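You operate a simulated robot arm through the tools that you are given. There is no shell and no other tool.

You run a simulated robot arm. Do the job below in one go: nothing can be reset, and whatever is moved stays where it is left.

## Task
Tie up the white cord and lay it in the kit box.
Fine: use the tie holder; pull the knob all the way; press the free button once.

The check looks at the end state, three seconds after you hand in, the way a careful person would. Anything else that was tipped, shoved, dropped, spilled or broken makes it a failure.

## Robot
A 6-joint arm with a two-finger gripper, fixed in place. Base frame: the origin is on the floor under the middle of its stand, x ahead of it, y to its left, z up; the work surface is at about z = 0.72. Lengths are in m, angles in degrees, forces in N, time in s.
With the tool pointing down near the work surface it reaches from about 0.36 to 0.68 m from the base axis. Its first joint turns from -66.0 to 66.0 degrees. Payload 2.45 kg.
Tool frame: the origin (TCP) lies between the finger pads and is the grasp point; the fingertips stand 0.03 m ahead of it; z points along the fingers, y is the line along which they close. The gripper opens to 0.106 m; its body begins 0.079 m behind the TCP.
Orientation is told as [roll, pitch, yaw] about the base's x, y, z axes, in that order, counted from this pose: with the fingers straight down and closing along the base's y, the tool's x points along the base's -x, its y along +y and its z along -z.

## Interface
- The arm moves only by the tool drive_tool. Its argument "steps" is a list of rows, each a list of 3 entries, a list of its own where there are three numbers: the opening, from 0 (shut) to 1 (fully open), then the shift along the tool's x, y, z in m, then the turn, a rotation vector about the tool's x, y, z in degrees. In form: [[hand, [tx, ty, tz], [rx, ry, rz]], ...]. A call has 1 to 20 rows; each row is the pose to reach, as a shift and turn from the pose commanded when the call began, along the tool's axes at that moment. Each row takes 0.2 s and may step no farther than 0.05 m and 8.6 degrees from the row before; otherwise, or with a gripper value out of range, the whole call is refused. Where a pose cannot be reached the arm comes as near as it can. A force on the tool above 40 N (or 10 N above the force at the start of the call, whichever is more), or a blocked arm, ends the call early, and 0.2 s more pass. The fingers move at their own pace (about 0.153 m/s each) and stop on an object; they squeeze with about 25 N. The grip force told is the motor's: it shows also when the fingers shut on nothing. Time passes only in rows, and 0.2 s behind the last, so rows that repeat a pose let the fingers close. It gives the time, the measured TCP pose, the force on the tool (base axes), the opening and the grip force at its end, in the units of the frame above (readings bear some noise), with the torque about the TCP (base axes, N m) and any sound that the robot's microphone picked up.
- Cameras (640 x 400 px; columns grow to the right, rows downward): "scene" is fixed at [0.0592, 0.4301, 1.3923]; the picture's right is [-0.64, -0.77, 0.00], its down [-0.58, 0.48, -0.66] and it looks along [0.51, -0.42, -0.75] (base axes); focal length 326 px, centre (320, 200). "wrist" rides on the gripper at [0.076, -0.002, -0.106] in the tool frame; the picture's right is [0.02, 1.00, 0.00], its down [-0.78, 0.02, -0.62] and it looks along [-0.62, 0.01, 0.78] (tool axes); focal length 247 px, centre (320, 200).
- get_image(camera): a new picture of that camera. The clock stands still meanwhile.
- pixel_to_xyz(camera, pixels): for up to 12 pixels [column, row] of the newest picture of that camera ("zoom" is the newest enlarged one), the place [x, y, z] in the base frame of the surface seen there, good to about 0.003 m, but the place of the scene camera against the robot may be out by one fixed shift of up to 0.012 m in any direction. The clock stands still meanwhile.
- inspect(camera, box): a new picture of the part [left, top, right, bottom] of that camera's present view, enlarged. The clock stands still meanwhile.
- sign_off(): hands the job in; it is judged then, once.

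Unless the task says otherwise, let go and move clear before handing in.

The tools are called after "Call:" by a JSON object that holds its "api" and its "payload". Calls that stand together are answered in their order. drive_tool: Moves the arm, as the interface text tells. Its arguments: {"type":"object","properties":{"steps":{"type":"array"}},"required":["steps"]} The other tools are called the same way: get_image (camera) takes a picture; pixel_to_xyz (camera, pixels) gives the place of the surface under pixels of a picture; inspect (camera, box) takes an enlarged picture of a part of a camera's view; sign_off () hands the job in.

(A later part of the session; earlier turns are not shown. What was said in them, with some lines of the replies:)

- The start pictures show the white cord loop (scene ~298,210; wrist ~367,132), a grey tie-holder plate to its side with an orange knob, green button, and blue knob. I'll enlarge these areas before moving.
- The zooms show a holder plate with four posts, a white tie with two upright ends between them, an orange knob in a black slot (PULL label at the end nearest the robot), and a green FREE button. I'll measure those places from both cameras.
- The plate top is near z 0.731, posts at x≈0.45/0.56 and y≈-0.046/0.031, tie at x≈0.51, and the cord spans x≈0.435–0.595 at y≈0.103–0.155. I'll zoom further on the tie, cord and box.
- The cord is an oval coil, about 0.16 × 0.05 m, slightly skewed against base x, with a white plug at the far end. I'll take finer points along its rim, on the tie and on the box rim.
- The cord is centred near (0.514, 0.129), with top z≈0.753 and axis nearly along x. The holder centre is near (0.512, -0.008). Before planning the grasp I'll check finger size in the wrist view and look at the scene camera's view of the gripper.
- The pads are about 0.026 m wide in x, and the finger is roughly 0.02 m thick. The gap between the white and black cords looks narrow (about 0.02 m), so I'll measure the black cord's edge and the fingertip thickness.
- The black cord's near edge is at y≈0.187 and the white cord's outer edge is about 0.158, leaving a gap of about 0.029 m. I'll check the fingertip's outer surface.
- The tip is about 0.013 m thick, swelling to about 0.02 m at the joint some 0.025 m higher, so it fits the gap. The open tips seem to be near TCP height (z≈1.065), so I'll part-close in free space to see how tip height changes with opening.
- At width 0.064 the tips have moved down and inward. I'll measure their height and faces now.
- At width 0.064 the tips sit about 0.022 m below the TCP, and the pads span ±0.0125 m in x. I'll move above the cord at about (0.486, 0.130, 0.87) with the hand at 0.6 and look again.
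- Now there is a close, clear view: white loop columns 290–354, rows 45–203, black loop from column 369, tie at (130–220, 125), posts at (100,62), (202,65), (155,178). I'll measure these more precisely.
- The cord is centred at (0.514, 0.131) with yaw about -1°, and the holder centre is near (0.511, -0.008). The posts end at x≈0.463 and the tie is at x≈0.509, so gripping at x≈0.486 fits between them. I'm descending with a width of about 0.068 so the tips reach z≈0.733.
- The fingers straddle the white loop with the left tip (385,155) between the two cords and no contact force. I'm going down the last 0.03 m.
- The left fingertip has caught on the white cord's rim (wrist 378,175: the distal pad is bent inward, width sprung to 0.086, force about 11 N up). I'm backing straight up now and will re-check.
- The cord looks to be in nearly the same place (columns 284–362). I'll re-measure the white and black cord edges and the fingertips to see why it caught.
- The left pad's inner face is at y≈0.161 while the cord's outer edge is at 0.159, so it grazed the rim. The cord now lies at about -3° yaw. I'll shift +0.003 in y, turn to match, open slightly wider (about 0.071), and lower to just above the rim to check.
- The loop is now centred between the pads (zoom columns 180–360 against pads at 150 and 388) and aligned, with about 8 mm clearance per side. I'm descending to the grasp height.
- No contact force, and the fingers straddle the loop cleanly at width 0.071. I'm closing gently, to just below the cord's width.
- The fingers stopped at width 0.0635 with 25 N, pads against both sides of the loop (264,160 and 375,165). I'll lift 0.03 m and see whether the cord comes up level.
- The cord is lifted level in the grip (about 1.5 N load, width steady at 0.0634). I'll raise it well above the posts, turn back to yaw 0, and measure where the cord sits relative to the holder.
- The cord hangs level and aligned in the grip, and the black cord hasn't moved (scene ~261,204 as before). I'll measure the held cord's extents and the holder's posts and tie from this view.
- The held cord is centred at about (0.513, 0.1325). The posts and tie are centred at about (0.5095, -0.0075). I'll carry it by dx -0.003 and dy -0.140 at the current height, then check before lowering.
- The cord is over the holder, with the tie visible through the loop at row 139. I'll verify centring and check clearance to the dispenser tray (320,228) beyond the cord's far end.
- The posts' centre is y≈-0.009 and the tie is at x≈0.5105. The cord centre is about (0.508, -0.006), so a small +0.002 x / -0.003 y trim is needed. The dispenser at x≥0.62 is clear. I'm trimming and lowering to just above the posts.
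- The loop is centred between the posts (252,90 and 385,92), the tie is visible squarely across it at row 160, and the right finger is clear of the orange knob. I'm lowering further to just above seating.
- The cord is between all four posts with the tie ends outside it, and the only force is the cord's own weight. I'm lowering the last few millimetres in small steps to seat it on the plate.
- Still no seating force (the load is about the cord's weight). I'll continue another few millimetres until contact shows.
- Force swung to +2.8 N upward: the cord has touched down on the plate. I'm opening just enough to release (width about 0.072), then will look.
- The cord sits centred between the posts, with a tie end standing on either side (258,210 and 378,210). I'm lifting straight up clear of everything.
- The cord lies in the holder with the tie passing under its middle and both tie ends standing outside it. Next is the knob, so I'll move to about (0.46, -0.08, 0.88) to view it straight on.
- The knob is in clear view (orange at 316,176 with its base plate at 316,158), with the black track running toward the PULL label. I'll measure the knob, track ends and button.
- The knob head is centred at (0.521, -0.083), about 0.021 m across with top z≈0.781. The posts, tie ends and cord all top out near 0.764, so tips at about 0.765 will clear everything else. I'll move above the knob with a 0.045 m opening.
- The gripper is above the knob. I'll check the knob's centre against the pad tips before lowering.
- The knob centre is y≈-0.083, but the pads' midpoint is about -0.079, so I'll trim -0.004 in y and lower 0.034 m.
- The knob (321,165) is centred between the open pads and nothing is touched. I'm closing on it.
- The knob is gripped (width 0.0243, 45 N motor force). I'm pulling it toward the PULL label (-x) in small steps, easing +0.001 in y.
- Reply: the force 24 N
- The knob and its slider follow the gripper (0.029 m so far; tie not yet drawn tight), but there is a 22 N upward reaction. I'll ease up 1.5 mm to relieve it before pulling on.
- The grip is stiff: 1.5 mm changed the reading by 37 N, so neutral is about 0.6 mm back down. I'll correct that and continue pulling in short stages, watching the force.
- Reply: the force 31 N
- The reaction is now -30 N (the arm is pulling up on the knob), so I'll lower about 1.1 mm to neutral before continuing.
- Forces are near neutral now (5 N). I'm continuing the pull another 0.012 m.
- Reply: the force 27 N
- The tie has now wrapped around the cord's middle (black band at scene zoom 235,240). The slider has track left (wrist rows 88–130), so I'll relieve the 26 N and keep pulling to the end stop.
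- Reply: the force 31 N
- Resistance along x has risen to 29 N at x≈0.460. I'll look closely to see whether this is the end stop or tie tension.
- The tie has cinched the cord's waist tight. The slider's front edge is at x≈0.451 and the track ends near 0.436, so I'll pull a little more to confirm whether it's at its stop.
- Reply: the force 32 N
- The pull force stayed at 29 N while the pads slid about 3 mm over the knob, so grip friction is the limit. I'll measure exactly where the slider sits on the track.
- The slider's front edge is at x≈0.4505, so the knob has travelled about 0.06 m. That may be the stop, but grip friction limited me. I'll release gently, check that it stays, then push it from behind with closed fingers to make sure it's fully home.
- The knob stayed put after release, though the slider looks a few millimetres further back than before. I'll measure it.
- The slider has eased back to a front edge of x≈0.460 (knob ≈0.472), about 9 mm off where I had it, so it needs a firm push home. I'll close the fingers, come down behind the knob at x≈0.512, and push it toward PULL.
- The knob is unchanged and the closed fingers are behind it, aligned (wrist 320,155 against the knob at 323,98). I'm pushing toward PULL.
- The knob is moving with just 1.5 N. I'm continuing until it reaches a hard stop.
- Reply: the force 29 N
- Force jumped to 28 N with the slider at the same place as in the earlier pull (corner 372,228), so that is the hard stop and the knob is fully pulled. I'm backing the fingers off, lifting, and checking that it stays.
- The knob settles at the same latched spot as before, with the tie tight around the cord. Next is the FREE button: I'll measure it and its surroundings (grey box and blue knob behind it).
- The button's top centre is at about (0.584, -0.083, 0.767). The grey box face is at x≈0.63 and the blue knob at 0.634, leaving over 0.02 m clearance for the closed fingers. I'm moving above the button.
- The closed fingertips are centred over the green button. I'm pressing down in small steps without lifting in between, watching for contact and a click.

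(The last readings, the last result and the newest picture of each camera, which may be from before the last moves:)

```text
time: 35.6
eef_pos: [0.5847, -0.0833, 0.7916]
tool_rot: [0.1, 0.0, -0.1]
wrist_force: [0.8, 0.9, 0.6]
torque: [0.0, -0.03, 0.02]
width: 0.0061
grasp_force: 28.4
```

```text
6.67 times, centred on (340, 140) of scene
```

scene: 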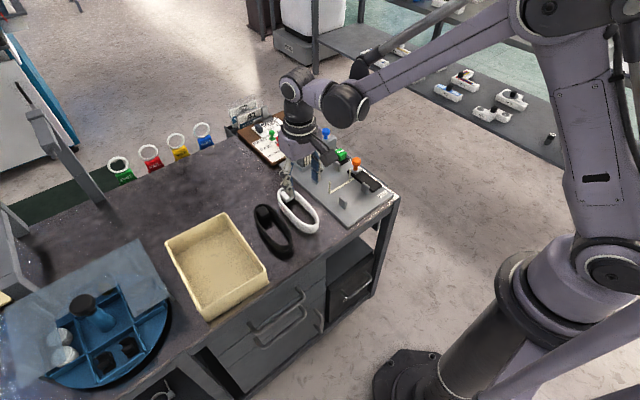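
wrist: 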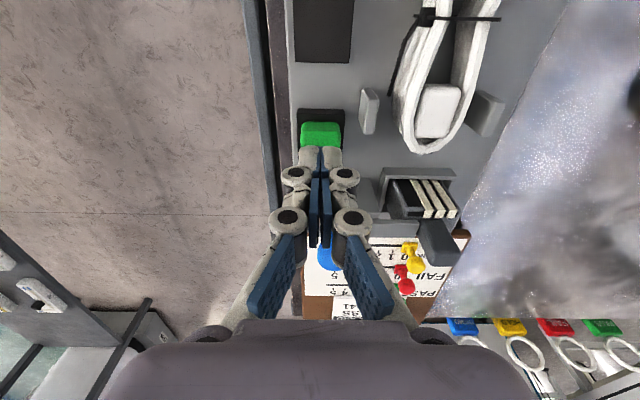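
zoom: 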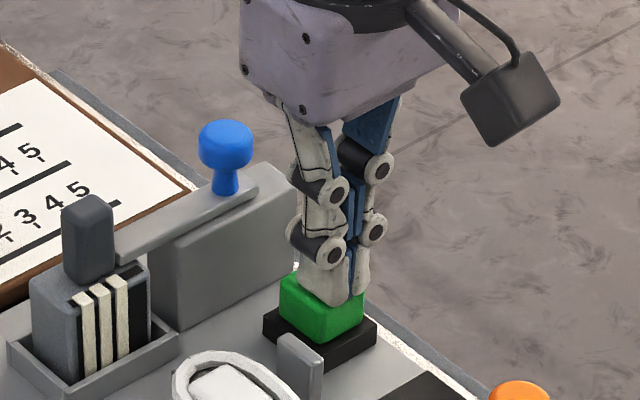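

The tips now touch the button top (they spread slightly, with light force). I'm pressing on.

Call:
{"api": "drive_tool", "payload": {"steps": [[0.0, [0, 0, 0.0015], [0, 0, 0]], [0.0, [0, 0, 0.003], [0, 0, 0]]]}}

Call:
{"api": "inspect", "payload": {"camera": "scene", "box": [300, 110, 380, 170]}}

```text
time: 36.2
eef_pos: [0.5844, -0.0836, 0.789]
tool_rot: [0.0, -0.2, 0.0]
wrist_force: [0.7, 0.6, 1.2]
torque: [0.03, -0.02, -0.01]
width: 0.0058
grasp_force: 28.6
```

```text
6.67 times, centred on (340, 140) of scene
```

zoom: 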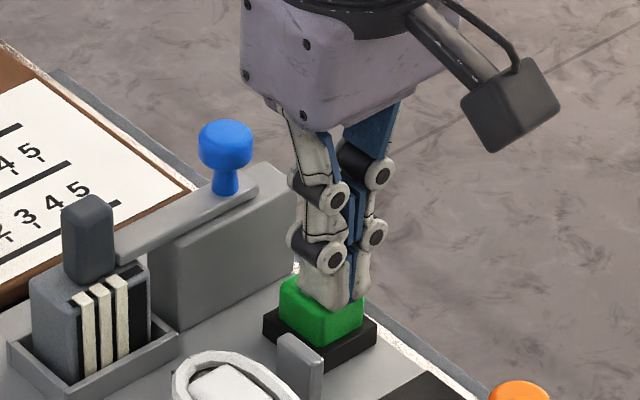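

The button is going down with the tips against a soft spring (1.2 N). I'm continuing to the bottom of its travel.

Call:
{"api": "drive_tool", "payload": {"steps": [[0.0, [0, 0, 0.0015], [0, 0, 0]], [0.0, [0, 0, 0.003], [0, 0, 0]]]}}

Call:
{"api": "inspect", "payload": {"camera": "scene", "box": [300, 110, 380, 170]}}

```text
time: 36.8
eef_pos: [0.5841, -0.0835, 0.7867]
tool_rot: [0.0, -0.1, -0.1]
wrist_force: [1.4, -0.1, 4.3]
torque: [0.0, -0.04, 0.01]
width: 0.006
grasp_force: 28.6
heard: click
```

```text
6.67 times, centred on (340, 140) of scene
```

zoom: 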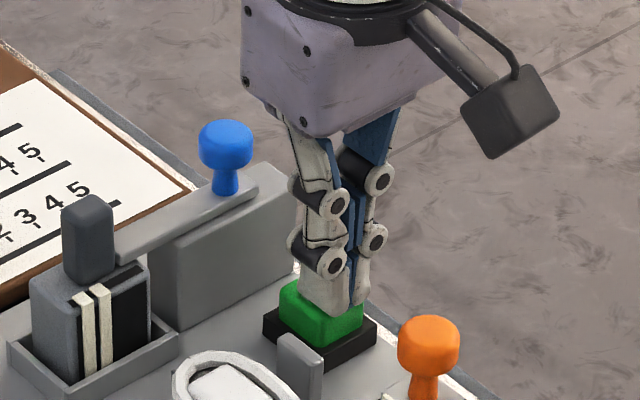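

Click heard. The knob has sprung back to its start (zoom 428,340) and the dispenser shows one strip fewer, so the release worked. I'm lifting straight up off the button.

Call:
{"api": "drive_tool", "payload": {"steps": [[0.0, [0, 0, -0.015], [0, 0, 0]], [0.0, [0, 0, -0.045], [0, 0, 0]], [0.0, [0, 0, -0.085], [0, 0, 0]], [0.0, [0, 0, -0.085], [0, 0, 0]]]}}

Call:
{"api": "get_image", "payload": {"camera": "wrist"}}

Call:
{"api": "inspect", "payload": {"camera": "scene", "box": [290, 120, 410, 220]}}

Call:
{"api": "get_image", "payload": {"camera": "scene"}}

```text
time: 37.8
eef_pos: [0.5834, -0.0859, 0.8741]
tool_rot: [0.0, 0.0, 0.0]
wrist_force: [0.1, -0.8, 0.7]
torque: [-0.01, -0.01, 0.0]
width: 0.0001
grasp_force: 28.6
```

```text
taken
```

wrist: 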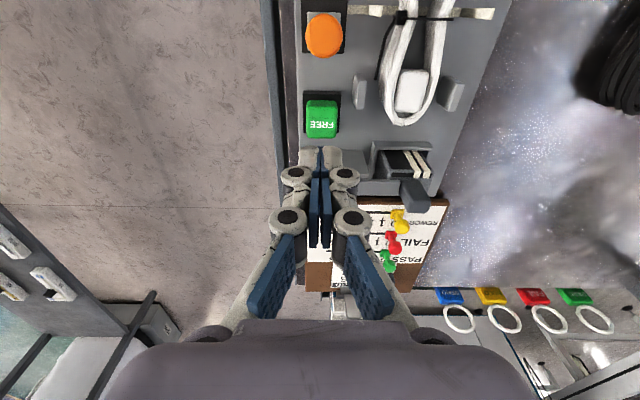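

```text
4.00 times, centred on (350, 170) of scene
```

zoom: 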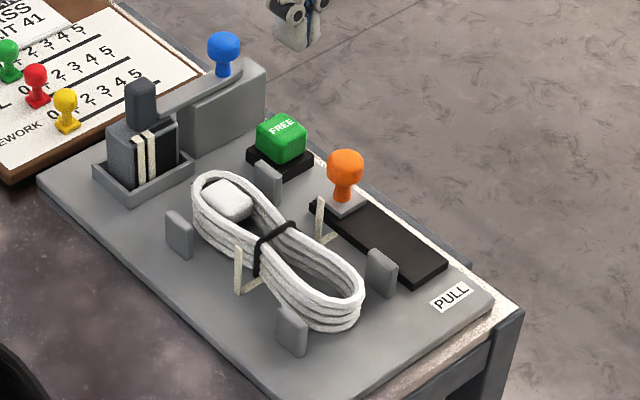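

```text
taken
```

scene: 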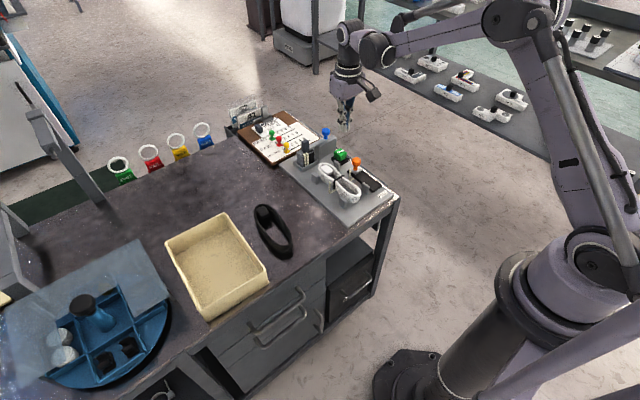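

The white cord is tied at its middle with the black tie, and the holder has reloaded a fresh tie beneath it. I'll move above the cord's near lobe and measure its present width.

Call:
{"api": "drive_tool", "payload": {"steps": [[0.1, [0.025, 0.018, -0.005], [0, 0, 0]], [0.3, [0.05, 0.036, -0.005], [0, 0, 0]], [0.5, [0.08, 0.056, -0.005], [0, 0, 0]], [0.5, [0.104, 0.074, -0.005], [0, 0, 0]], [0.5, [0.104, 0.074, -0.005], [0, 0, 0]]]}}

Call:
{"api": "get_image", "payload": {"camera": "wrist"}}

Call:
{"api": "inspect", "payload": {"camera": "wrist", "box": [220, 20, 420, 240]}}

```text
time: 39.0
eef_pos: [0.4787, -0.0103, 0.8779]
tool_rot: [0.0, 0.0, -0.1]
wrist_force: [-0.2, 0.0, -0.4]
torque: [0.0, 0.01, -0.02]
width: 0.053
grasp_force: 0.1
```

```text
taken
```

wrist: 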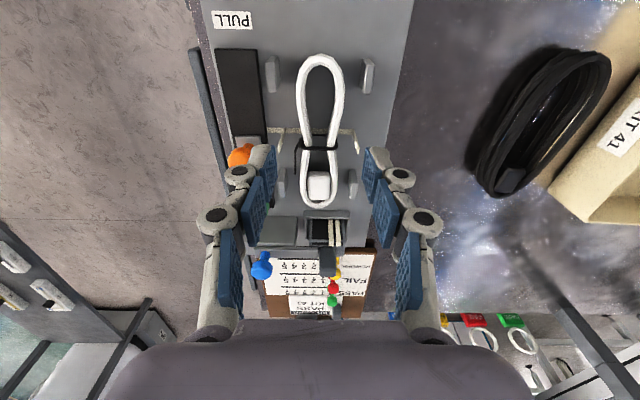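

```text
1.82 times, centred on (320, 130) of wrist
```

zoom: 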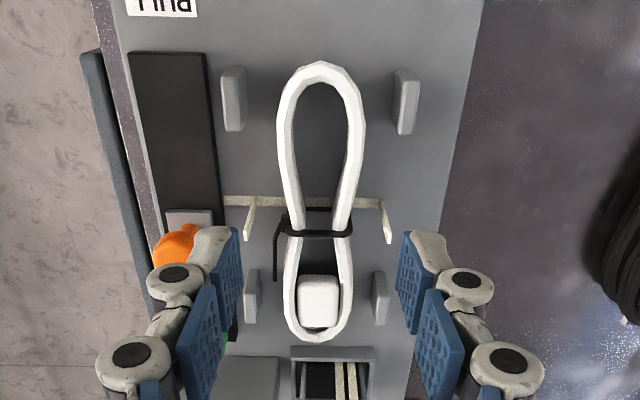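

The tied cord has a near lobe at rows 53–150 and a black tie at row 148 with a short tail on the right (272,160). I'll measure the lobe edges and tail.

Call:
{"api": "pixel_to_xyz", "payload": {"camera": "wrist", "pixels": [[319, 57], [297, 90], [342, 90], [298, 110], [340, 110], [302, 125], [337, 125], [303, 140], [335, 140], [297, 160], [319, 205], [320, 148]]}}

Call:
{"api": "pixel_to_xyz", "payload": {"camera": "zoom", "pixels": [[277, 225], [277, 250], [276, 275], [285, 235], [352, 235], [250, 205], [248, 230], [383, 205], [388, 235], [232, 240], [402, 240], [320, 205]]}}

Call:
{"api": "inspect", "payload": {"camera": "scene", "box": [310, 155, 380, 210]}}

```text
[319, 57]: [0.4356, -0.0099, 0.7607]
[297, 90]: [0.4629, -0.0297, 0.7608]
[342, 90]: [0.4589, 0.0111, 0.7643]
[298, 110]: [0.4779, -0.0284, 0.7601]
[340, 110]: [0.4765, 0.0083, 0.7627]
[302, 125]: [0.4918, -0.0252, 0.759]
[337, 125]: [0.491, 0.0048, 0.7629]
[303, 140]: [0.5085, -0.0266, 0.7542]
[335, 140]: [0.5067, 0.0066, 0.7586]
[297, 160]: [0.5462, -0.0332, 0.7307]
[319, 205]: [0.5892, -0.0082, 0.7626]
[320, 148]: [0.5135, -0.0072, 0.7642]
```

```text
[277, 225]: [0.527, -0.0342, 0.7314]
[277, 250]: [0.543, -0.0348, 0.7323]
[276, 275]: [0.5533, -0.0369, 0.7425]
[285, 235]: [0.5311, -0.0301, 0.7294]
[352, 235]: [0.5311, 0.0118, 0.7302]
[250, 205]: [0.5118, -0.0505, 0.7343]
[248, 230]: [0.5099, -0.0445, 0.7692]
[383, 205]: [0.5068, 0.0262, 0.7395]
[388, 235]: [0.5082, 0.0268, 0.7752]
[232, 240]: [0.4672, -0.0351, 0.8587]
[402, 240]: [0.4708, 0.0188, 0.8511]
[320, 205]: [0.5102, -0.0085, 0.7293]
```

```text
7.27 times, centred on (345, 182) of scene
```

zoom: 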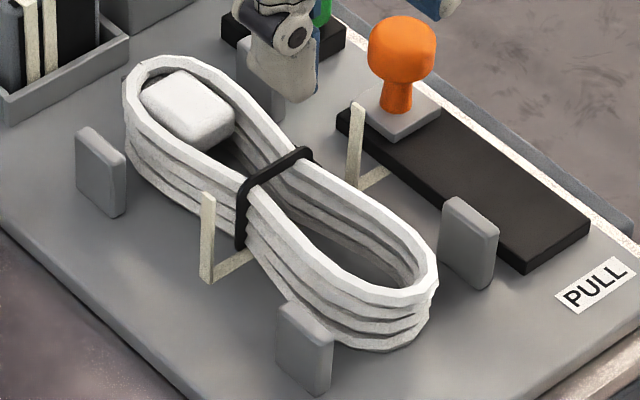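

At x≈0.482 the lobe is about 0.037 m wide, centred at y≈-0.010. The fingers fit between the posts (ending at x 0.463) and the fresh tie's uprights (x≈0.508). I'll trim and descend partway to check.

Call:
{"api": "drive_tool", "payload": {"steps": [[0.5, [-0.002, -0.002, 0.02], [0, 0, 0]], [0.5, [-0.002, -0.002, 0.05], [0, 0, 0]], [0.5, [-0.002, -0.002, 0.08], [0, 0, 0]], [0.5, [-0.002, -0.002, 0.088], [0, 0, 0]], [0.5, [-0.002, -0.002, 0.088], [0, 0, 0]]]}}

Call:
{"api": "get_image", "payload": {"camera": "wrist"}}

Call:
{"api": "inspect", "payload": {"camera": "wrist", "box": [230, 50, 410, 250]}}

Call:
{"api": "inspect", "payload": {"camera": "scene", "box": [300, 140, 400, 215]}}

```text
time: 40.2
eef_pos: [0.4816, -0.0123, 0.7889]
tool_rot: [0.0, -0.1, -0.2]
wrist_force: [-0.2, -0.4, 12.6]
torque: [0.25, 0.08, 0.0]
width: 0.0542
grasp_force: 1.3
```

```text
taken
```

wrist: 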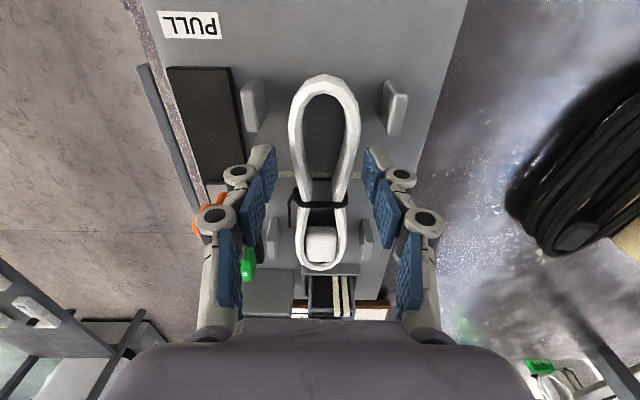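

```text
2.00 times, centred on (320, 150) of wrist
```

zoom: 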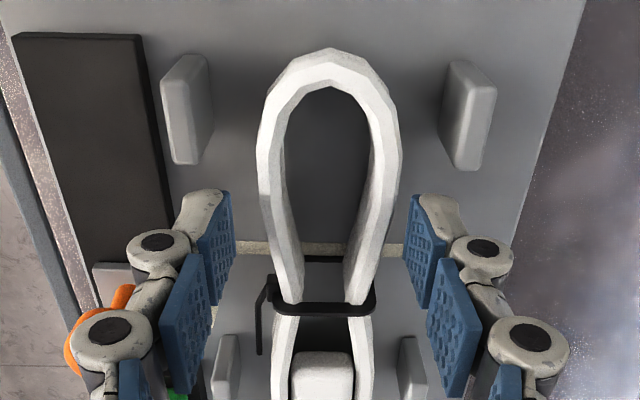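

```text
5.33 times, centred on (350, 178) of scene
```

zoom: 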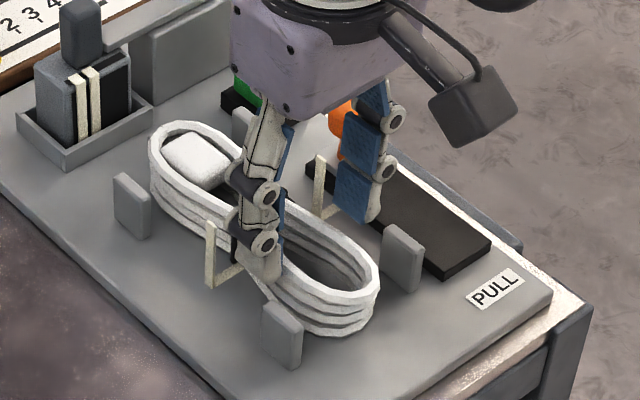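

There's a 12.6 N upward contact, with the torque pointing to the left finger: its tip has met the cord's rim, so the opening is too narrow. I'm backing up 0.015 m and opening to the 0.072 m that worked before, trimming +0.002 in y.

Call:
{"api": "drive_tool", "payload": {"steps": [[0.5, [0, 0, -0.008], [0, 0, 0]], [0.68, [0, 0.001, -0.018], [0, 0, 0]], [0.68, [-0.002, 0.002, -0.018], [0, 0, 0]], [0.68, [-0.002, 0.002, -0.018], [0, 0, 0]]]}}

Call:
{"api": "get_image", "payload": {"camera": "wrist"}}

Call:
{"api": "inspect", "payload": {"camera": "scene", "box": [300, 140, 400, 215]}}

```text
time: 41.2
eef_pos: [0.483, -0.0107, 0.8071]
tool_rot: [0.0, 0.0, 0.1]
wrist_force: [-0.5, 0.3, 0.1]
torque: [-0.04, -0.01, -0.01]
width: 0.072
grasp_force: 0.0
```

```text
taken
```

wrist: 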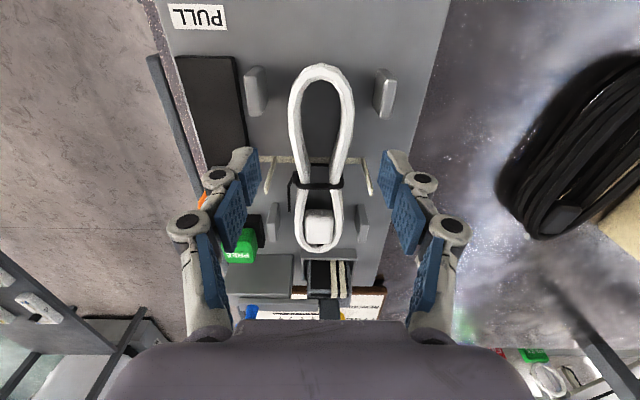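

```text
5.33 times, centred on (350, 178) of scene
```

zoom: 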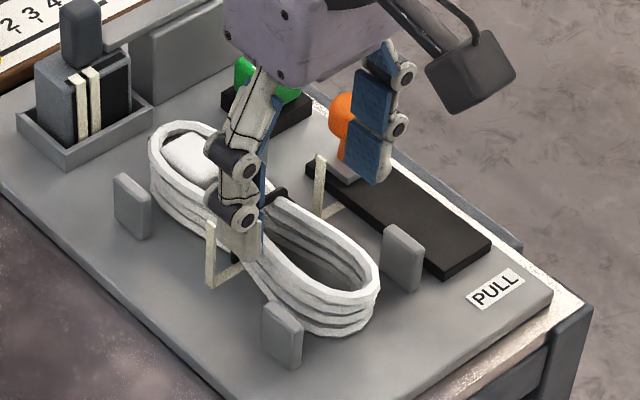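

The cord and fresh tie are undisturbed, and the width is now 0.072. I'm descending in stages with a force check.

Call:
{"api": "drive_tool", "payload": {"steps": [[0.68, [0, 0, 0.01], [0, 0, 0]], [0.68, [0, 0, 0.02], [0, 0, 0]], [0.68, [0, 0, 0.025], [0, 0, 0]]]}}

Call:
{"api": "get_image", "payload": {"camera": "wrist"}}

Call:
{"api": "inspect", "payload": {"camera": "scene", "box": [300, 140, 400, 215]}}

```text
time: 42.0
eef_pos: [0.4846, -0.0094, 0.7811]
tool_rot: [-0.1, 0.1, 0.0]
wrist_force: [-0.8, -0.1, 0.7]
torque: [-0.02, 0.02, -0.01]
width: 0.0723
grasp_force: 0.0
```

```text
taken
```

wrist: 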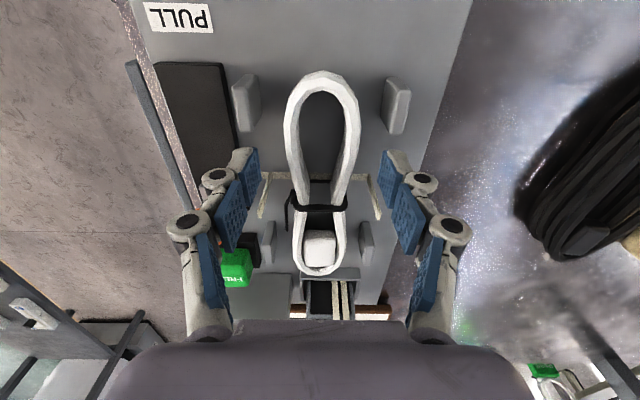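

```text
5.33 times, centred on (350, 178) of scene
```

zoom: 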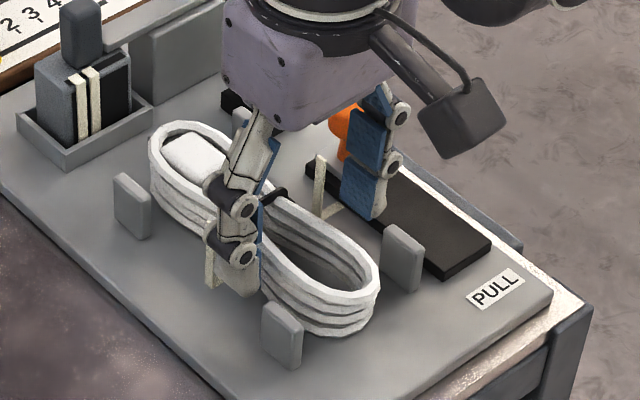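

No contact, and the tips are already below the rim. I'm going down the last 0.013 m.

Call:
{"api": "drive_tool", "payload": {"steps": [[0.68, [0, 0, 0.006], [0, 0, 0]], [0.68, [0, 0, 0.011], [0, 0, 0]], [0.68, [0, 0, 0.014], [0, 0, 0]]]}}

Call:
{"api": "inspect", "payload": {"camera": "scene", "box": [300, 140, 400, 215]}}

Call:
{"api": "get_image", "payload": {"camera": "wrist"}}

```text
time: 42.8
eef_pos: [0.4858, -0.0121, 0.7677]
tool_rot: [-0.1, 0.0, 0.0]
wrist_force: [-0.5, -0.4, -0.2]
torque: [0.04, -0.02, -0.02]
width: 0.072
grasp_force: 0.0
```

```text
5.33 times, centred on (350, 178) of scene
```

zoom: 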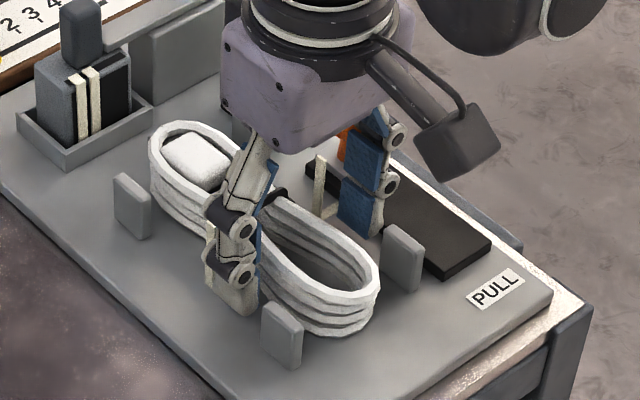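

```text
taken
```

wrist: 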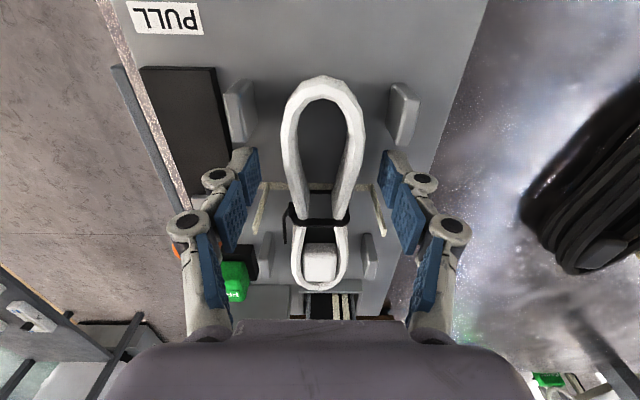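

The fingers straddle the tied lobe with no contact. I'm closing on it gradually.

Call:
{"api": "drive_tool", "payload": {"steps": [[0.55, [0, 0, 0], [0, 0, 0]], [0.42, [0, 0, 0], [0, 0, 0]], [0.3, [0, 0, 0], [0, 0, 0]], [0.25, [0, 0, 0], [0, 0, 0]], [0.25, [0, 0, 0], [0, 0, 0]]]}}

Call:
{"api": "get_image", "payload": {"camera": "wrist"}}

Call:
{"api": "inspect", "payload": {"camera": "scene", "box": [300, 140, 400, 215]}}

```text
time: 44.0
eef_pos: [0.4849, -0.0089, 0.7677]
tool_rot: [0.0, 0.0, 0.1]
wrist_force: [0.2, 4.0, 4.1]
torque: [0.24, 0.04, 0.06]
width: 0.0636
grasp_force: 25.4
```

```text
taken
```

wrist: 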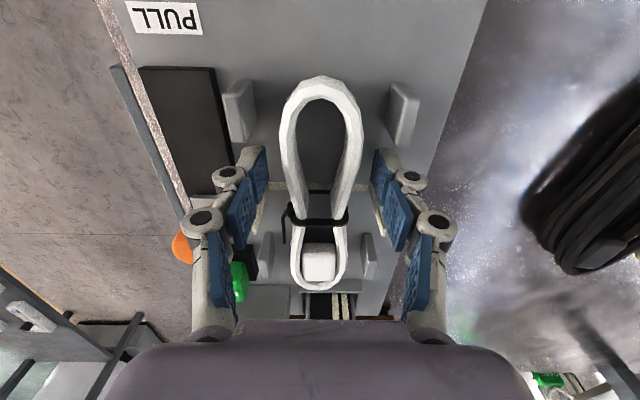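

```text
5.33 times, centred on (350, 178) of scene
```

zoom: 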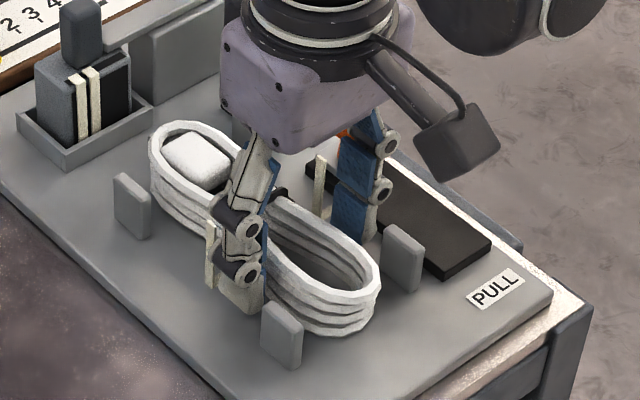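

It stopped at 0.0636 with 25 N, the same solid width as before tying, so the grip is equivalent. I'm lifting gently and watching whether the cord comes free of the holder.

Call:
{"api": "drive_tool", "payload": {"steps": [[0.25, [0, 0, -0.008], [0, 0, 0]], [0.25, [0, 0, -0.018], [0, 0, 0]], [0.25, [0, 0, -0.03], [0, 0, 0]]]}}

Call:
{"api": "inspect", "payload": {"camera": "scene", "box": [300, 130, 400, 215]}}

Call:
{"api": "get_image", "payload": {"camera": "wrist"}}

```text
time: 44.8
eef_pos: [0.4854, -0.0098, 0.7981]
tool_rot: [0.0, 0.1, -0.1]
wrist_force: [0.6, -0.6, -1.2]
torque: [0.01, 0.08, 0.02]
width: 0.0634
grasp_force: 25.1
```

```text
4.71 times, centred on (350, 172) of scene
```

zoom: 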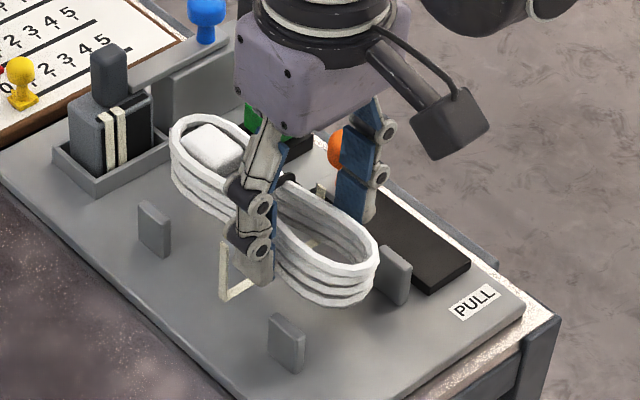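

```text
taken
```

wrist: 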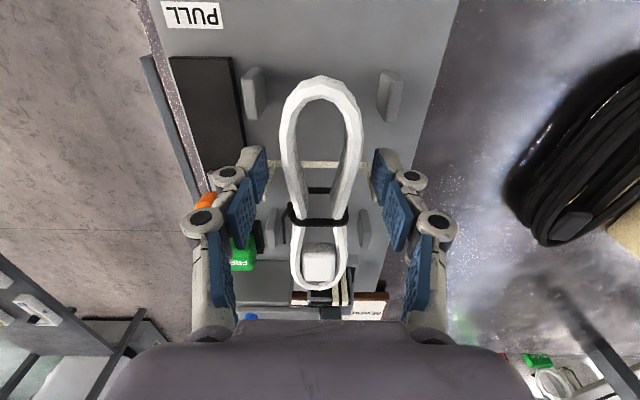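

The tied cord lifts cleanly (the black band is visible on it at wrist 318,215), and the fresh tie stays standing in the holder. I'm raising to z≈0.90 and carrying it over toward the kit box.

Call:
{"api": "drive_tool", "payload": {"steps": [[0.25, [0, 0, -0.03], [0, 0, 0]], [0.25, [0, 0, -0.065], [0, 0, 0]], [0.25, [0, 0, -0.1], [0, 0, 0]], [0.25, [0, 0.03, -0.1], [0, 0, 0]], [0.25, [0, 0.065, -0.1], [0, 0, 0]], [0.25, [0, 0.1, -0.1], [0, 0, 0]], [0.25, [0, 0.135, -0.1], [0, 0, 0]], [0.25, [0, 0.17, -0.1], [0, 0, 0]], [0.25, [0, 0.2, -0.1], [0, 0, 0]], [0.25, [0, 0.22, -0.1], [0, 0, 0]], [0.25, [0, 0.22, -0.1], [0, 0, 0]]]}}

Call:
{"api": "get_image", "payload": {"camera": "wrist"}}

Call:
{"api": "get_image", "payload": {"camera": "scene"}}

```text
time: 47.2
eef_pos: [0.4846, 0.2108, 0.8976]
tool_rot: [0.0, 0.0, 0.1]
wrist_force: [0.7, -0.7, -2.2]
torque: [0.0, 0.02, 0.01]
width: 0.0631
grasp_force: 24.8
```

```text
taken
```

wrist: 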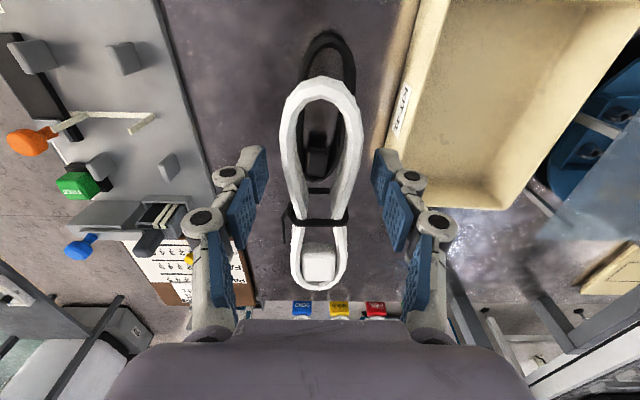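

```text
taken
```

scene: 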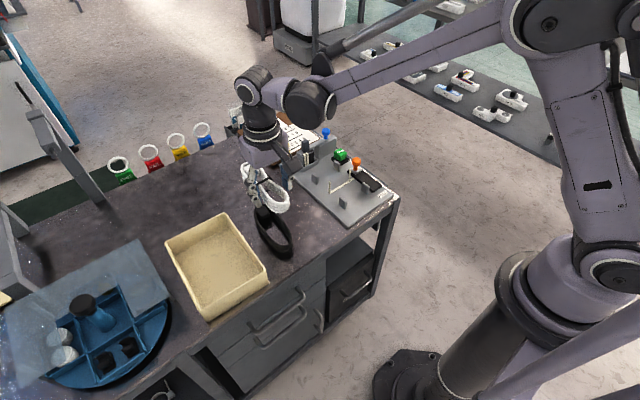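

The tied cord is secure in the grip (0.0631) and the box is at the right of the wrist view. I'll measure the box's rim and floor.

Call:
{"api": "pixel_to_xyz", "payload": {"camera": "scene", "pixels": [[169, 241], [225, 214], [265, 266], [207, 319], [196, 228], [245, 240], [187, 280], [236, 293], [185, 248], [224, 228], [250, 265], [210, 300]]}}

Call:
{"api": "pixel_to_xyz", "payload": {"camera": "wrist", "pixels": [[430, 30], [410, 100], [395, 145], [505, 208], [470, 205], [550, 140], [590, 80], [500, 60], [500, 120], [470, 160], [620, 30], [450, 100]]}}

Call:
{"api": "inspect", "payload": {"camera": "scene", "box": [140, 190, 300, 330]}}

```text
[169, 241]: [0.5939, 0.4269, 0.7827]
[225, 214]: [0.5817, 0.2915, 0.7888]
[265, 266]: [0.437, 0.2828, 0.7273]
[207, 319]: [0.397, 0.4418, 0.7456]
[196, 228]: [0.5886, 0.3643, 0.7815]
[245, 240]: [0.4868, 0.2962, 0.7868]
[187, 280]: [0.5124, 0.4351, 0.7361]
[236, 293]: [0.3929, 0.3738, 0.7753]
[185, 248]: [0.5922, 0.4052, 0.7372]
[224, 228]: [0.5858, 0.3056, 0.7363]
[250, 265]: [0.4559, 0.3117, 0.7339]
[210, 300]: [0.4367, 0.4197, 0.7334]
```

```text
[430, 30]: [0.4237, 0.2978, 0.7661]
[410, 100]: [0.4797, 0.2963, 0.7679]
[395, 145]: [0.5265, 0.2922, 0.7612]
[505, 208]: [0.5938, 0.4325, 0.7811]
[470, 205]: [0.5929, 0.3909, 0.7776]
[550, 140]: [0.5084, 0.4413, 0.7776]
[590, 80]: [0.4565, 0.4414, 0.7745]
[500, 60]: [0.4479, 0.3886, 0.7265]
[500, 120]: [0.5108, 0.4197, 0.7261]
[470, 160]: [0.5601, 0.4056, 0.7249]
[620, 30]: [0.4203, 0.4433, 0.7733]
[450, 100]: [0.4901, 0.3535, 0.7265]
```

```text
2.86 times, centred on (220, 260) of scene
```

zoom: 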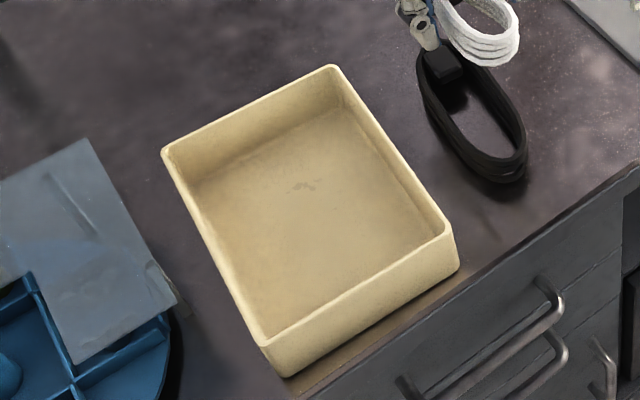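

The box is square with the base axes: interior about x 0.397–0.591, y 0.297–0.439, floor z≈0.726, rim z≈0.778. I'll place the cord's centre at (0.494, 0.368), so the TCP goes to about (0.468, 0.368).

Call:
{"api": "drive_tool", "payload": {"steps": [[0.25, [0.004, 0.035, 0], [0, 0, 0]], [0.25, [0.009, 0.075, 0], [0, 0, 0]], [0.25, [0.013, 0.115, 0], [0, 0, 0]], [0.25, [0.017, 0.145, 0], [0, 0, 0]], [0.25, [0.017, 0.1575, 0], [0, 0, 0]], [0.25, [0.017, 0.1575, 0], [0, 0, 0]]]}}

Call:
{"api": "get_image", "payload": {"camera": "wrist"}}

Call:
{"api": "inspect", "payload": {"camera": "scene", "box": [120, 150, 320, 330]}}

```text
time: 48.6
eef_pos: [0.4669, 0.3678, 0.8969]
tool_rot: [0.0, -0.1, 0.0]
wrist_force: [-0.4, -0.9, -1.2]
torque: [-0.01, 0.06, -0.01]
width: 0.0633
grasp_force: 24.8
```

```text
taken
```

wrist: 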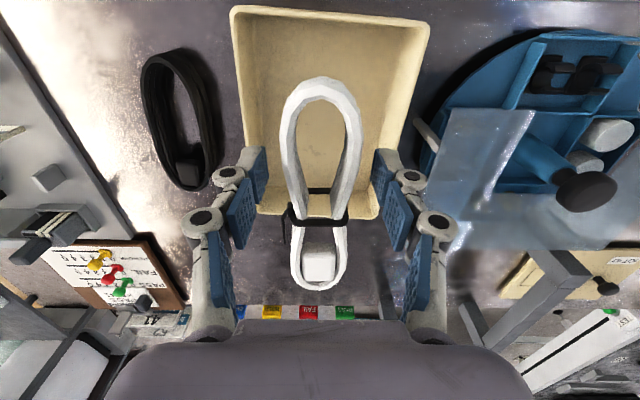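

```text
2.22 times, centred on (220, 240) of scene
```

zoom: 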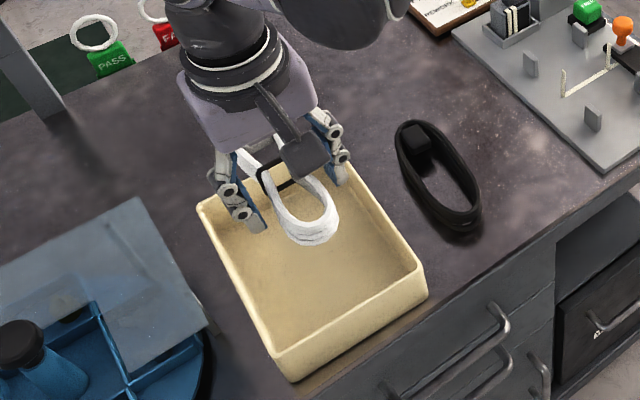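

The cord is over the box. I'll verify its position against the rim from this view before lowering.

Call:
{"api": "pixel_to_xyz", "payload": {"camera": "wrist", "pixels": [[234, 10], [428, 26], [330, 17], [240, 80], [252, 140], [413, 90], [398, 140], [377, 215], [350, 214], [275, 211], [340, 60], [270, 60]]}}

Call:
{"api": "pixel_to_xyz", "payload": {"camera": "wrist", "pixels": [[320, 80], [320, 288], [285, 140], [358, 140], [297, 210], [343, 210], [384, 145], [260, 145], [286, 240], [318, 265]]}}

```text
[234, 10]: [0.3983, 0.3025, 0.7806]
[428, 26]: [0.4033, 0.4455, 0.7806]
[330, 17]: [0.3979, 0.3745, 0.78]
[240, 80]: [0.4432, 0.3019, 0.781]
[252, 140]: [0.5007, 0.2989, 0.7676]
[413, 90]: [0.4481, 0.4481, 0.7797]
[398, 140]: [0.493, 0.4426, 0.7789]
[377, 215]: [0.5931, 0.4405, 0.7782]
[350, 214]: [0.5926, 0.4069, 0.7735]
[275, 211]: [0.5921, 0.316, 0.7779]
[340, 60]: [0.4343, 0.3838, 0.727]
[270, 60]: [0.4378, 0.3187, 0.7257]
```

```text
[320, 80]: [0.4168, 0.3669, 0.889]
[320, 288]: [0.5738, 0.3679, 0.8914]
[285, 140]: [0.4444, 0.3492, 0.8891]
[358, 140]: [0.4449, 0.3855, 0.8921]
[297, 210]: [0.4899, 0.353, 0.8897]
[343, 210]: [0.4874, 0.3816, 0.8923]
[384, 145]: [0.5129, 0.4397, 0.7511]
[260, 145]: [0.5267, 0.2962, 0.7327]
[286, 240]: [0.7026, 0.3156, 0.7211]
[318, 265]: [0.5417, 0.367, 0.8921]
```

The cord is centred at (0.495, 0.3675) and the box at (0.4955, 0.371). I'll trim +0.003 in y and lower into the box.

Call:
{"api": "drive_tool", "payload": {"steps": [[0.25, [0, 0.003, 0.02], [0, 0, 0]], [0.25, [0, 0.003, 0.045], [0, 0, 0]], [0.25, [0, 0.003, 0.07], [0, 0, 0]], [0.25, [0, 0.003, 0.095], [0, 0, 0]], [0.25, [0, 0.003, 0.112], [0, 0, 0]], [0.25, [0, 0.003, 0.112], [0, 0, 0]]]}}

Call:
{"api": "get_image", "payload": {"camera": "wrist"}}

Call:
{"api": "inspect", "payload": {"camera": "scene", "box": [140, 170, 300, 330]}}

```text
time: 50.0
eef_pos: [0.4672, 0.3698, 0.7856]
tool_rot: [0.0, 0.0, 0.0]
wrist_force: [0.2, 0.8, -0.7]
torque: [-0.03, 0.06, 0.01]
width: 0.0633
grasp_force: 25.1
```

```text
taken
```

wrist: 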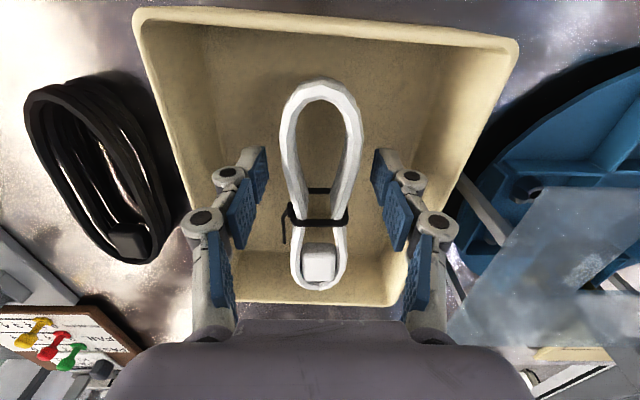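

```text
2.50 times, centred on (220, 250) of scene
```

zoom: 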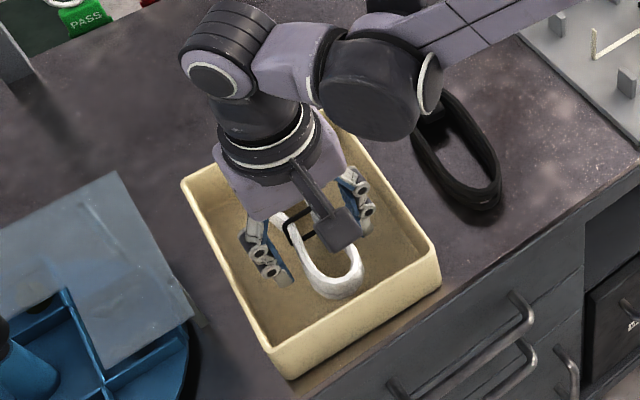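

The cord is inside the walls with clearance all round. I'm lowering the last 0.022 m gently to floor contact.

Call:
{"api": "drive_tool", "payload": {"steps": [[0.25, [0, 0, 0.008], [0, 0, 0]], [0.25, [0, 0, 0.015], [0, 0, 0]], [0.25, [0, 0, 0.019], [0, 0, 0]], [0.25, [0, 0, 0.021], [0, 0, 0]]]}}

```text
time: 51.0
eef_pos: [0.4671, 0.3696, 0.7649]
tool_rot: [0.0, 0.0, 0.0]
wrist_force: [0.4, 0.4, -1.2]
torque: [0.01, 0.06, -0.02]
width: 0.0633
grasp_force: 24.9
```

Call:
{"api": "drive_tool", "payload": {"steps": [[0.25, [0, 0, 0.001], [0, 0, 0]], [0.25, [0, 0, 0.002], [0, 0, 0]], [0.25, [0, 0, 0.0025], [0, 0, 0]]]}}

Call:
{"api": "get_image", "payload": {"camera": "wrist"}}

```text
time: 51.8
eef_pos: [0.4667, 0.3701, 0.7629]
tool_rot: [0.0, 0.0, 0.0]
wrist_force: [-2.9, 1.3, 20.4]
torque: [-0.13, 0.06, -0.11]
width: 0.0633
grasp_force: 25.2
```

```text
taken
```

wrist: 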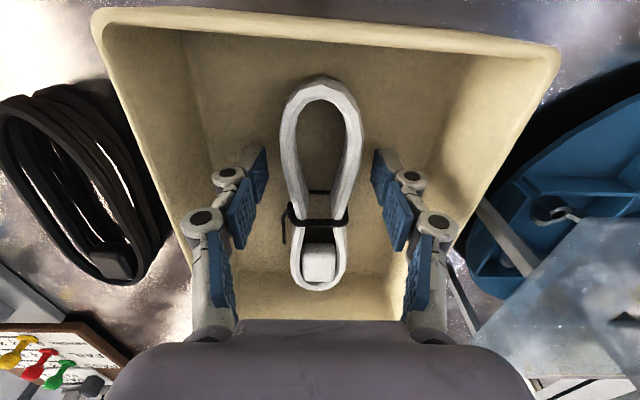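

The cord is on the box floor (20 N upward contact). I'll ease off slightly and open just enough to release.

Call:
{"api": "drive_tool", "payload": {"steps": [[0.25, [0, 0, -0.0006], [0, 0, 0]], [0.62, [0, 0, -0.0006], [0, 0, 0]], [0.7, [0, 0, -0.0006], [0, 0, 0]], [0.7, [0, 0, -0.0006], [0, 0, 0]]]}}

Call:
{"api": "get_image", "payload": {"camera": "wrist"}}

```text
time: 52.8
eef_pos: [0.4671, 0.3715, 0.7628]
tool_rot: [-0.1, 0.0, 0.1]
wrist_force: [-0.2, 0.0, 0.3]
torque: [0.0, 0.0, -0.01]
width: 0.0739
grasp_force: 0.1
```

```text
taken
```

wrist: 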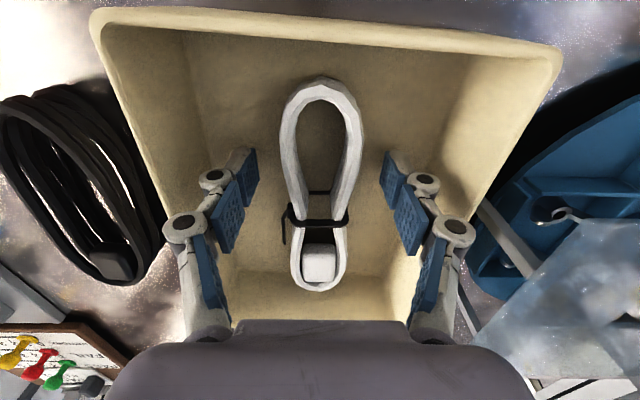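

The fingers are open at 0.074 and free of both cord and walls, with no force. I'm lifting straight up and clear.

Call:
{"api": "drive_tool", "payload": {"steps": [[0.7, [0, 0, -0.012], [0, 0, 0]], [0.7, [0, 0, -0.03], [0, 0, 0]], [0.7, [0, 0, -0.06], [0, 0, 0]], [0.7, [0, 0, -0.1], [0, 0, 0]], [0.7, [0, 0, -0.14], [0, 0, 0]], [0.7, [0.02, -0.03, -0.17], [0, 0, 0]], [0.7, [0.04, -0.06, -0.19], [0, 0, 0]], [0.7, [0.06, -0.1, -0.2], [0, 0, 0]], [0.7, [0.07, -0.14, -0.21], [0, 0, 0]], [0.7, [0.07, -0.14, -0.21], [0, 0, 0]]]}}

Call:
{"api": "get_image", "payload": {"camera": "scene"}}

Call:
{"api": "get_image", "payload": {"camera": "wrist"}}

Call:
{"api": "inspect", "payload": {"camera": "scene", "box": [140, 190, 300, 330]}}

Call:
{"api": "inspect", "payload": {"camera": "scene", "box": [220, 90, 420, 240]}}

```text
time: 55.0
eef_pos: [0.3963, 0.2301, 0.9714]
tool_rot: [0.0, -0.1, 0.1]
wrist_force: [0.7, 0.1, -0.7]
torque: [-0.01, 0.03, -0.02]
width: 0.0743
grasp_force: 0.0
```

```text
taken
```

scene: 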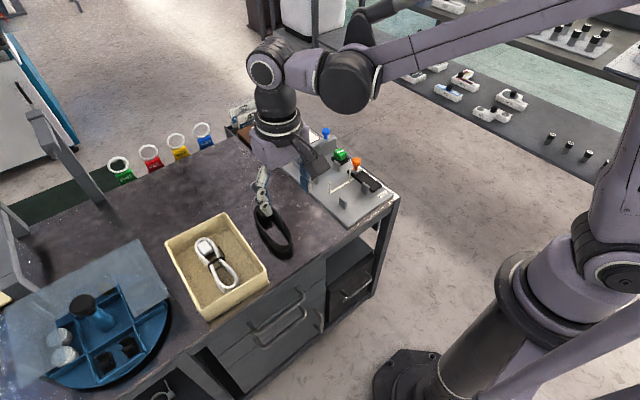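

```text
taken
```

wrist: 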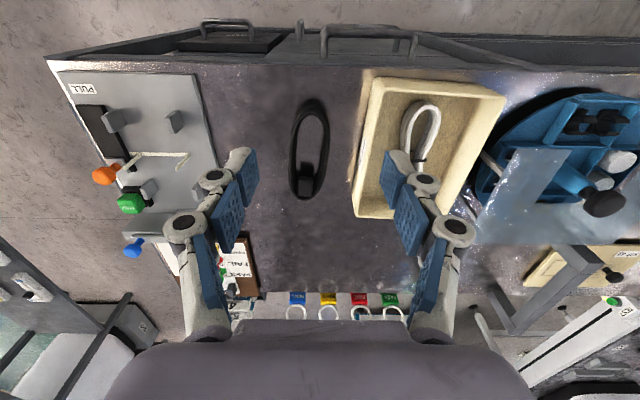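

```text
2.86 times, centred on (220, 260) of scene
```

zoom: 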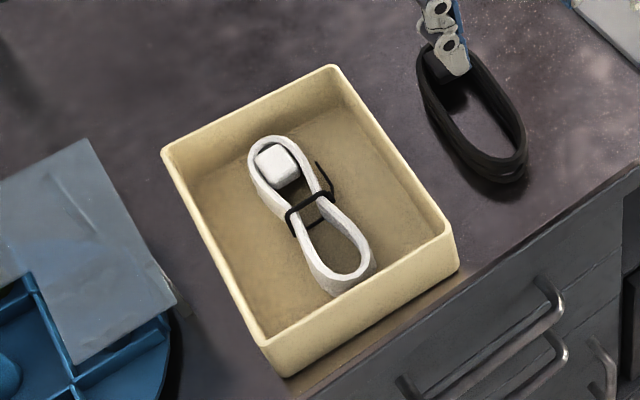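

```text
2.67 times, centred on (320, 165) of scene
```

zoom: 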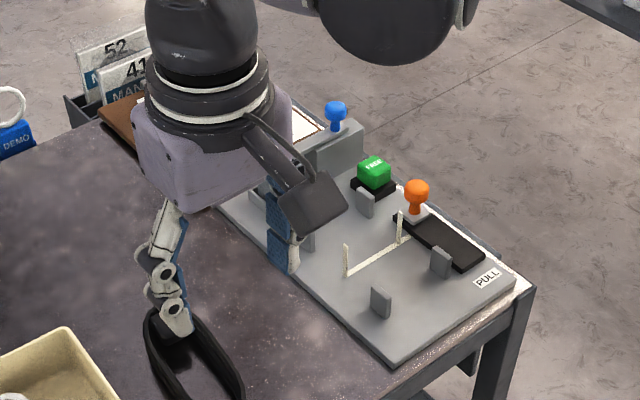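

The tied white cord lies flat in the kit box (zoom 305,220). The box and black cord are where they were, and the holder has reset with its knob back. I'll move back to the start pose for one last unobstructed check.

Call:
{"api": "drive_tool", "payload": {"steps": [[0.7, [0, -0.03, -0.03], [0, 0, 0]], [0.8, [0, -0.065, -0.06], [0, 0, 0]], [0.9, [0, -0.1, -0.09], [0, 0, 0]], [1.0, [0, -0.14, -0.1], [0, 0, 0]], [1.0, [0, -0.175, -0.1], [0, 0, 0]], [1.0, [0, -0.188, -0.1], [0, 0, 0]], [1.0, [0, -0.188, -0.1], [0, 0, 0]]]}}

Call:
{"api": "get_image", "payload": {"camera": "scene"}}

Call:
{"api": "get_image", "payload": {"camera": "wrist"}}

Call:
{"api": "inspect", "payload": {"camera": "scene", "box": [220, 90, 420, 240]}}

```text
time: 56.6
eef_pos: [0.3979, 0.0427, 1.0722]
tool_rot: [-0.2, 0.1, -0.1]
wrist_force: [0.4, 0.4, -0.6]
torque: [0.0, -0.01, 0.0]
width: 0.1061
grasp_force: 0.0
```

```text
taken
```

scene: 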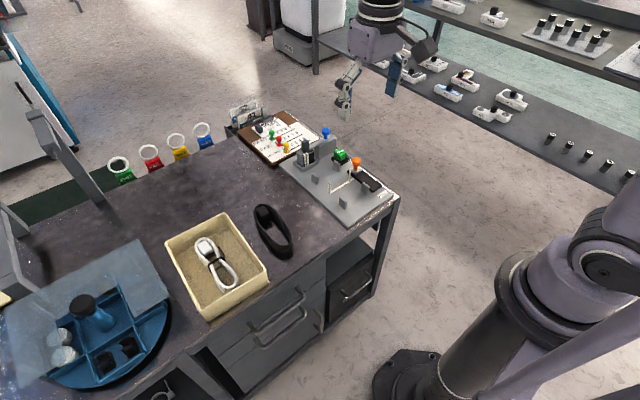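

```text
taken
```

wrist: 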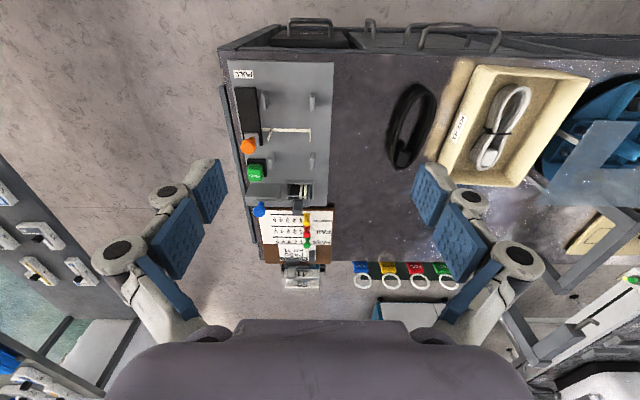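

```text
2.67 times, centred on (320, 165) of scene
```

zoom: 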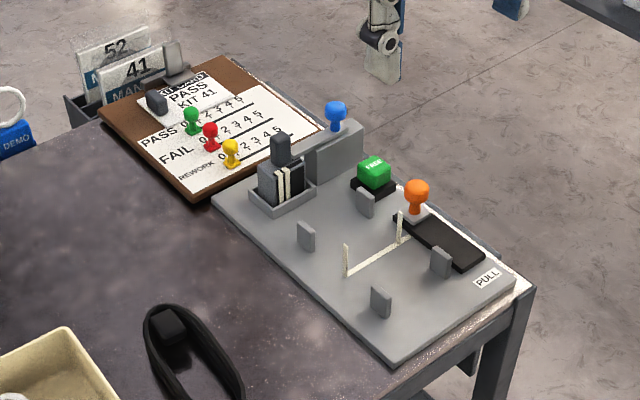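

In the final pictures the tied white cord lies in the kit box (scene 215,262; wrist 503,128). The black cord, clipboard pegs, box and holder are all where they started, and the arm is clear with its gripper open. I'm handing the job in.

Call:
{"api": "sign_off", "payload": {}}

```text
The job is handed in.
```

The white cord is tied at its middle and lying in the kit box, and I have handed the job in. I don't have the check's result.

- **Knob:** I pulled it to a hard stop. It slipped in the grip near the end, so I pushed it to the stop a second time from behind. After each time it settled back about 1 cm, with the tie still tight.
- **Free button:** I pressed it once. It clicked, the knob sprang back to its start, and the holder loaded a fresh tie from the dispenser.
- **Contact along the way:** A fingertip caught the white cord's rim on the first attempt to pick it up, and again, lightly, when I went to lift the tied cord. I backed off both times, and the first one turned the cord by about 2 degrees.
- **Everything else:** In the last pictures the black cord, clipboard pegs and box are where they started. The arm is back at its start pose with the gripper open.
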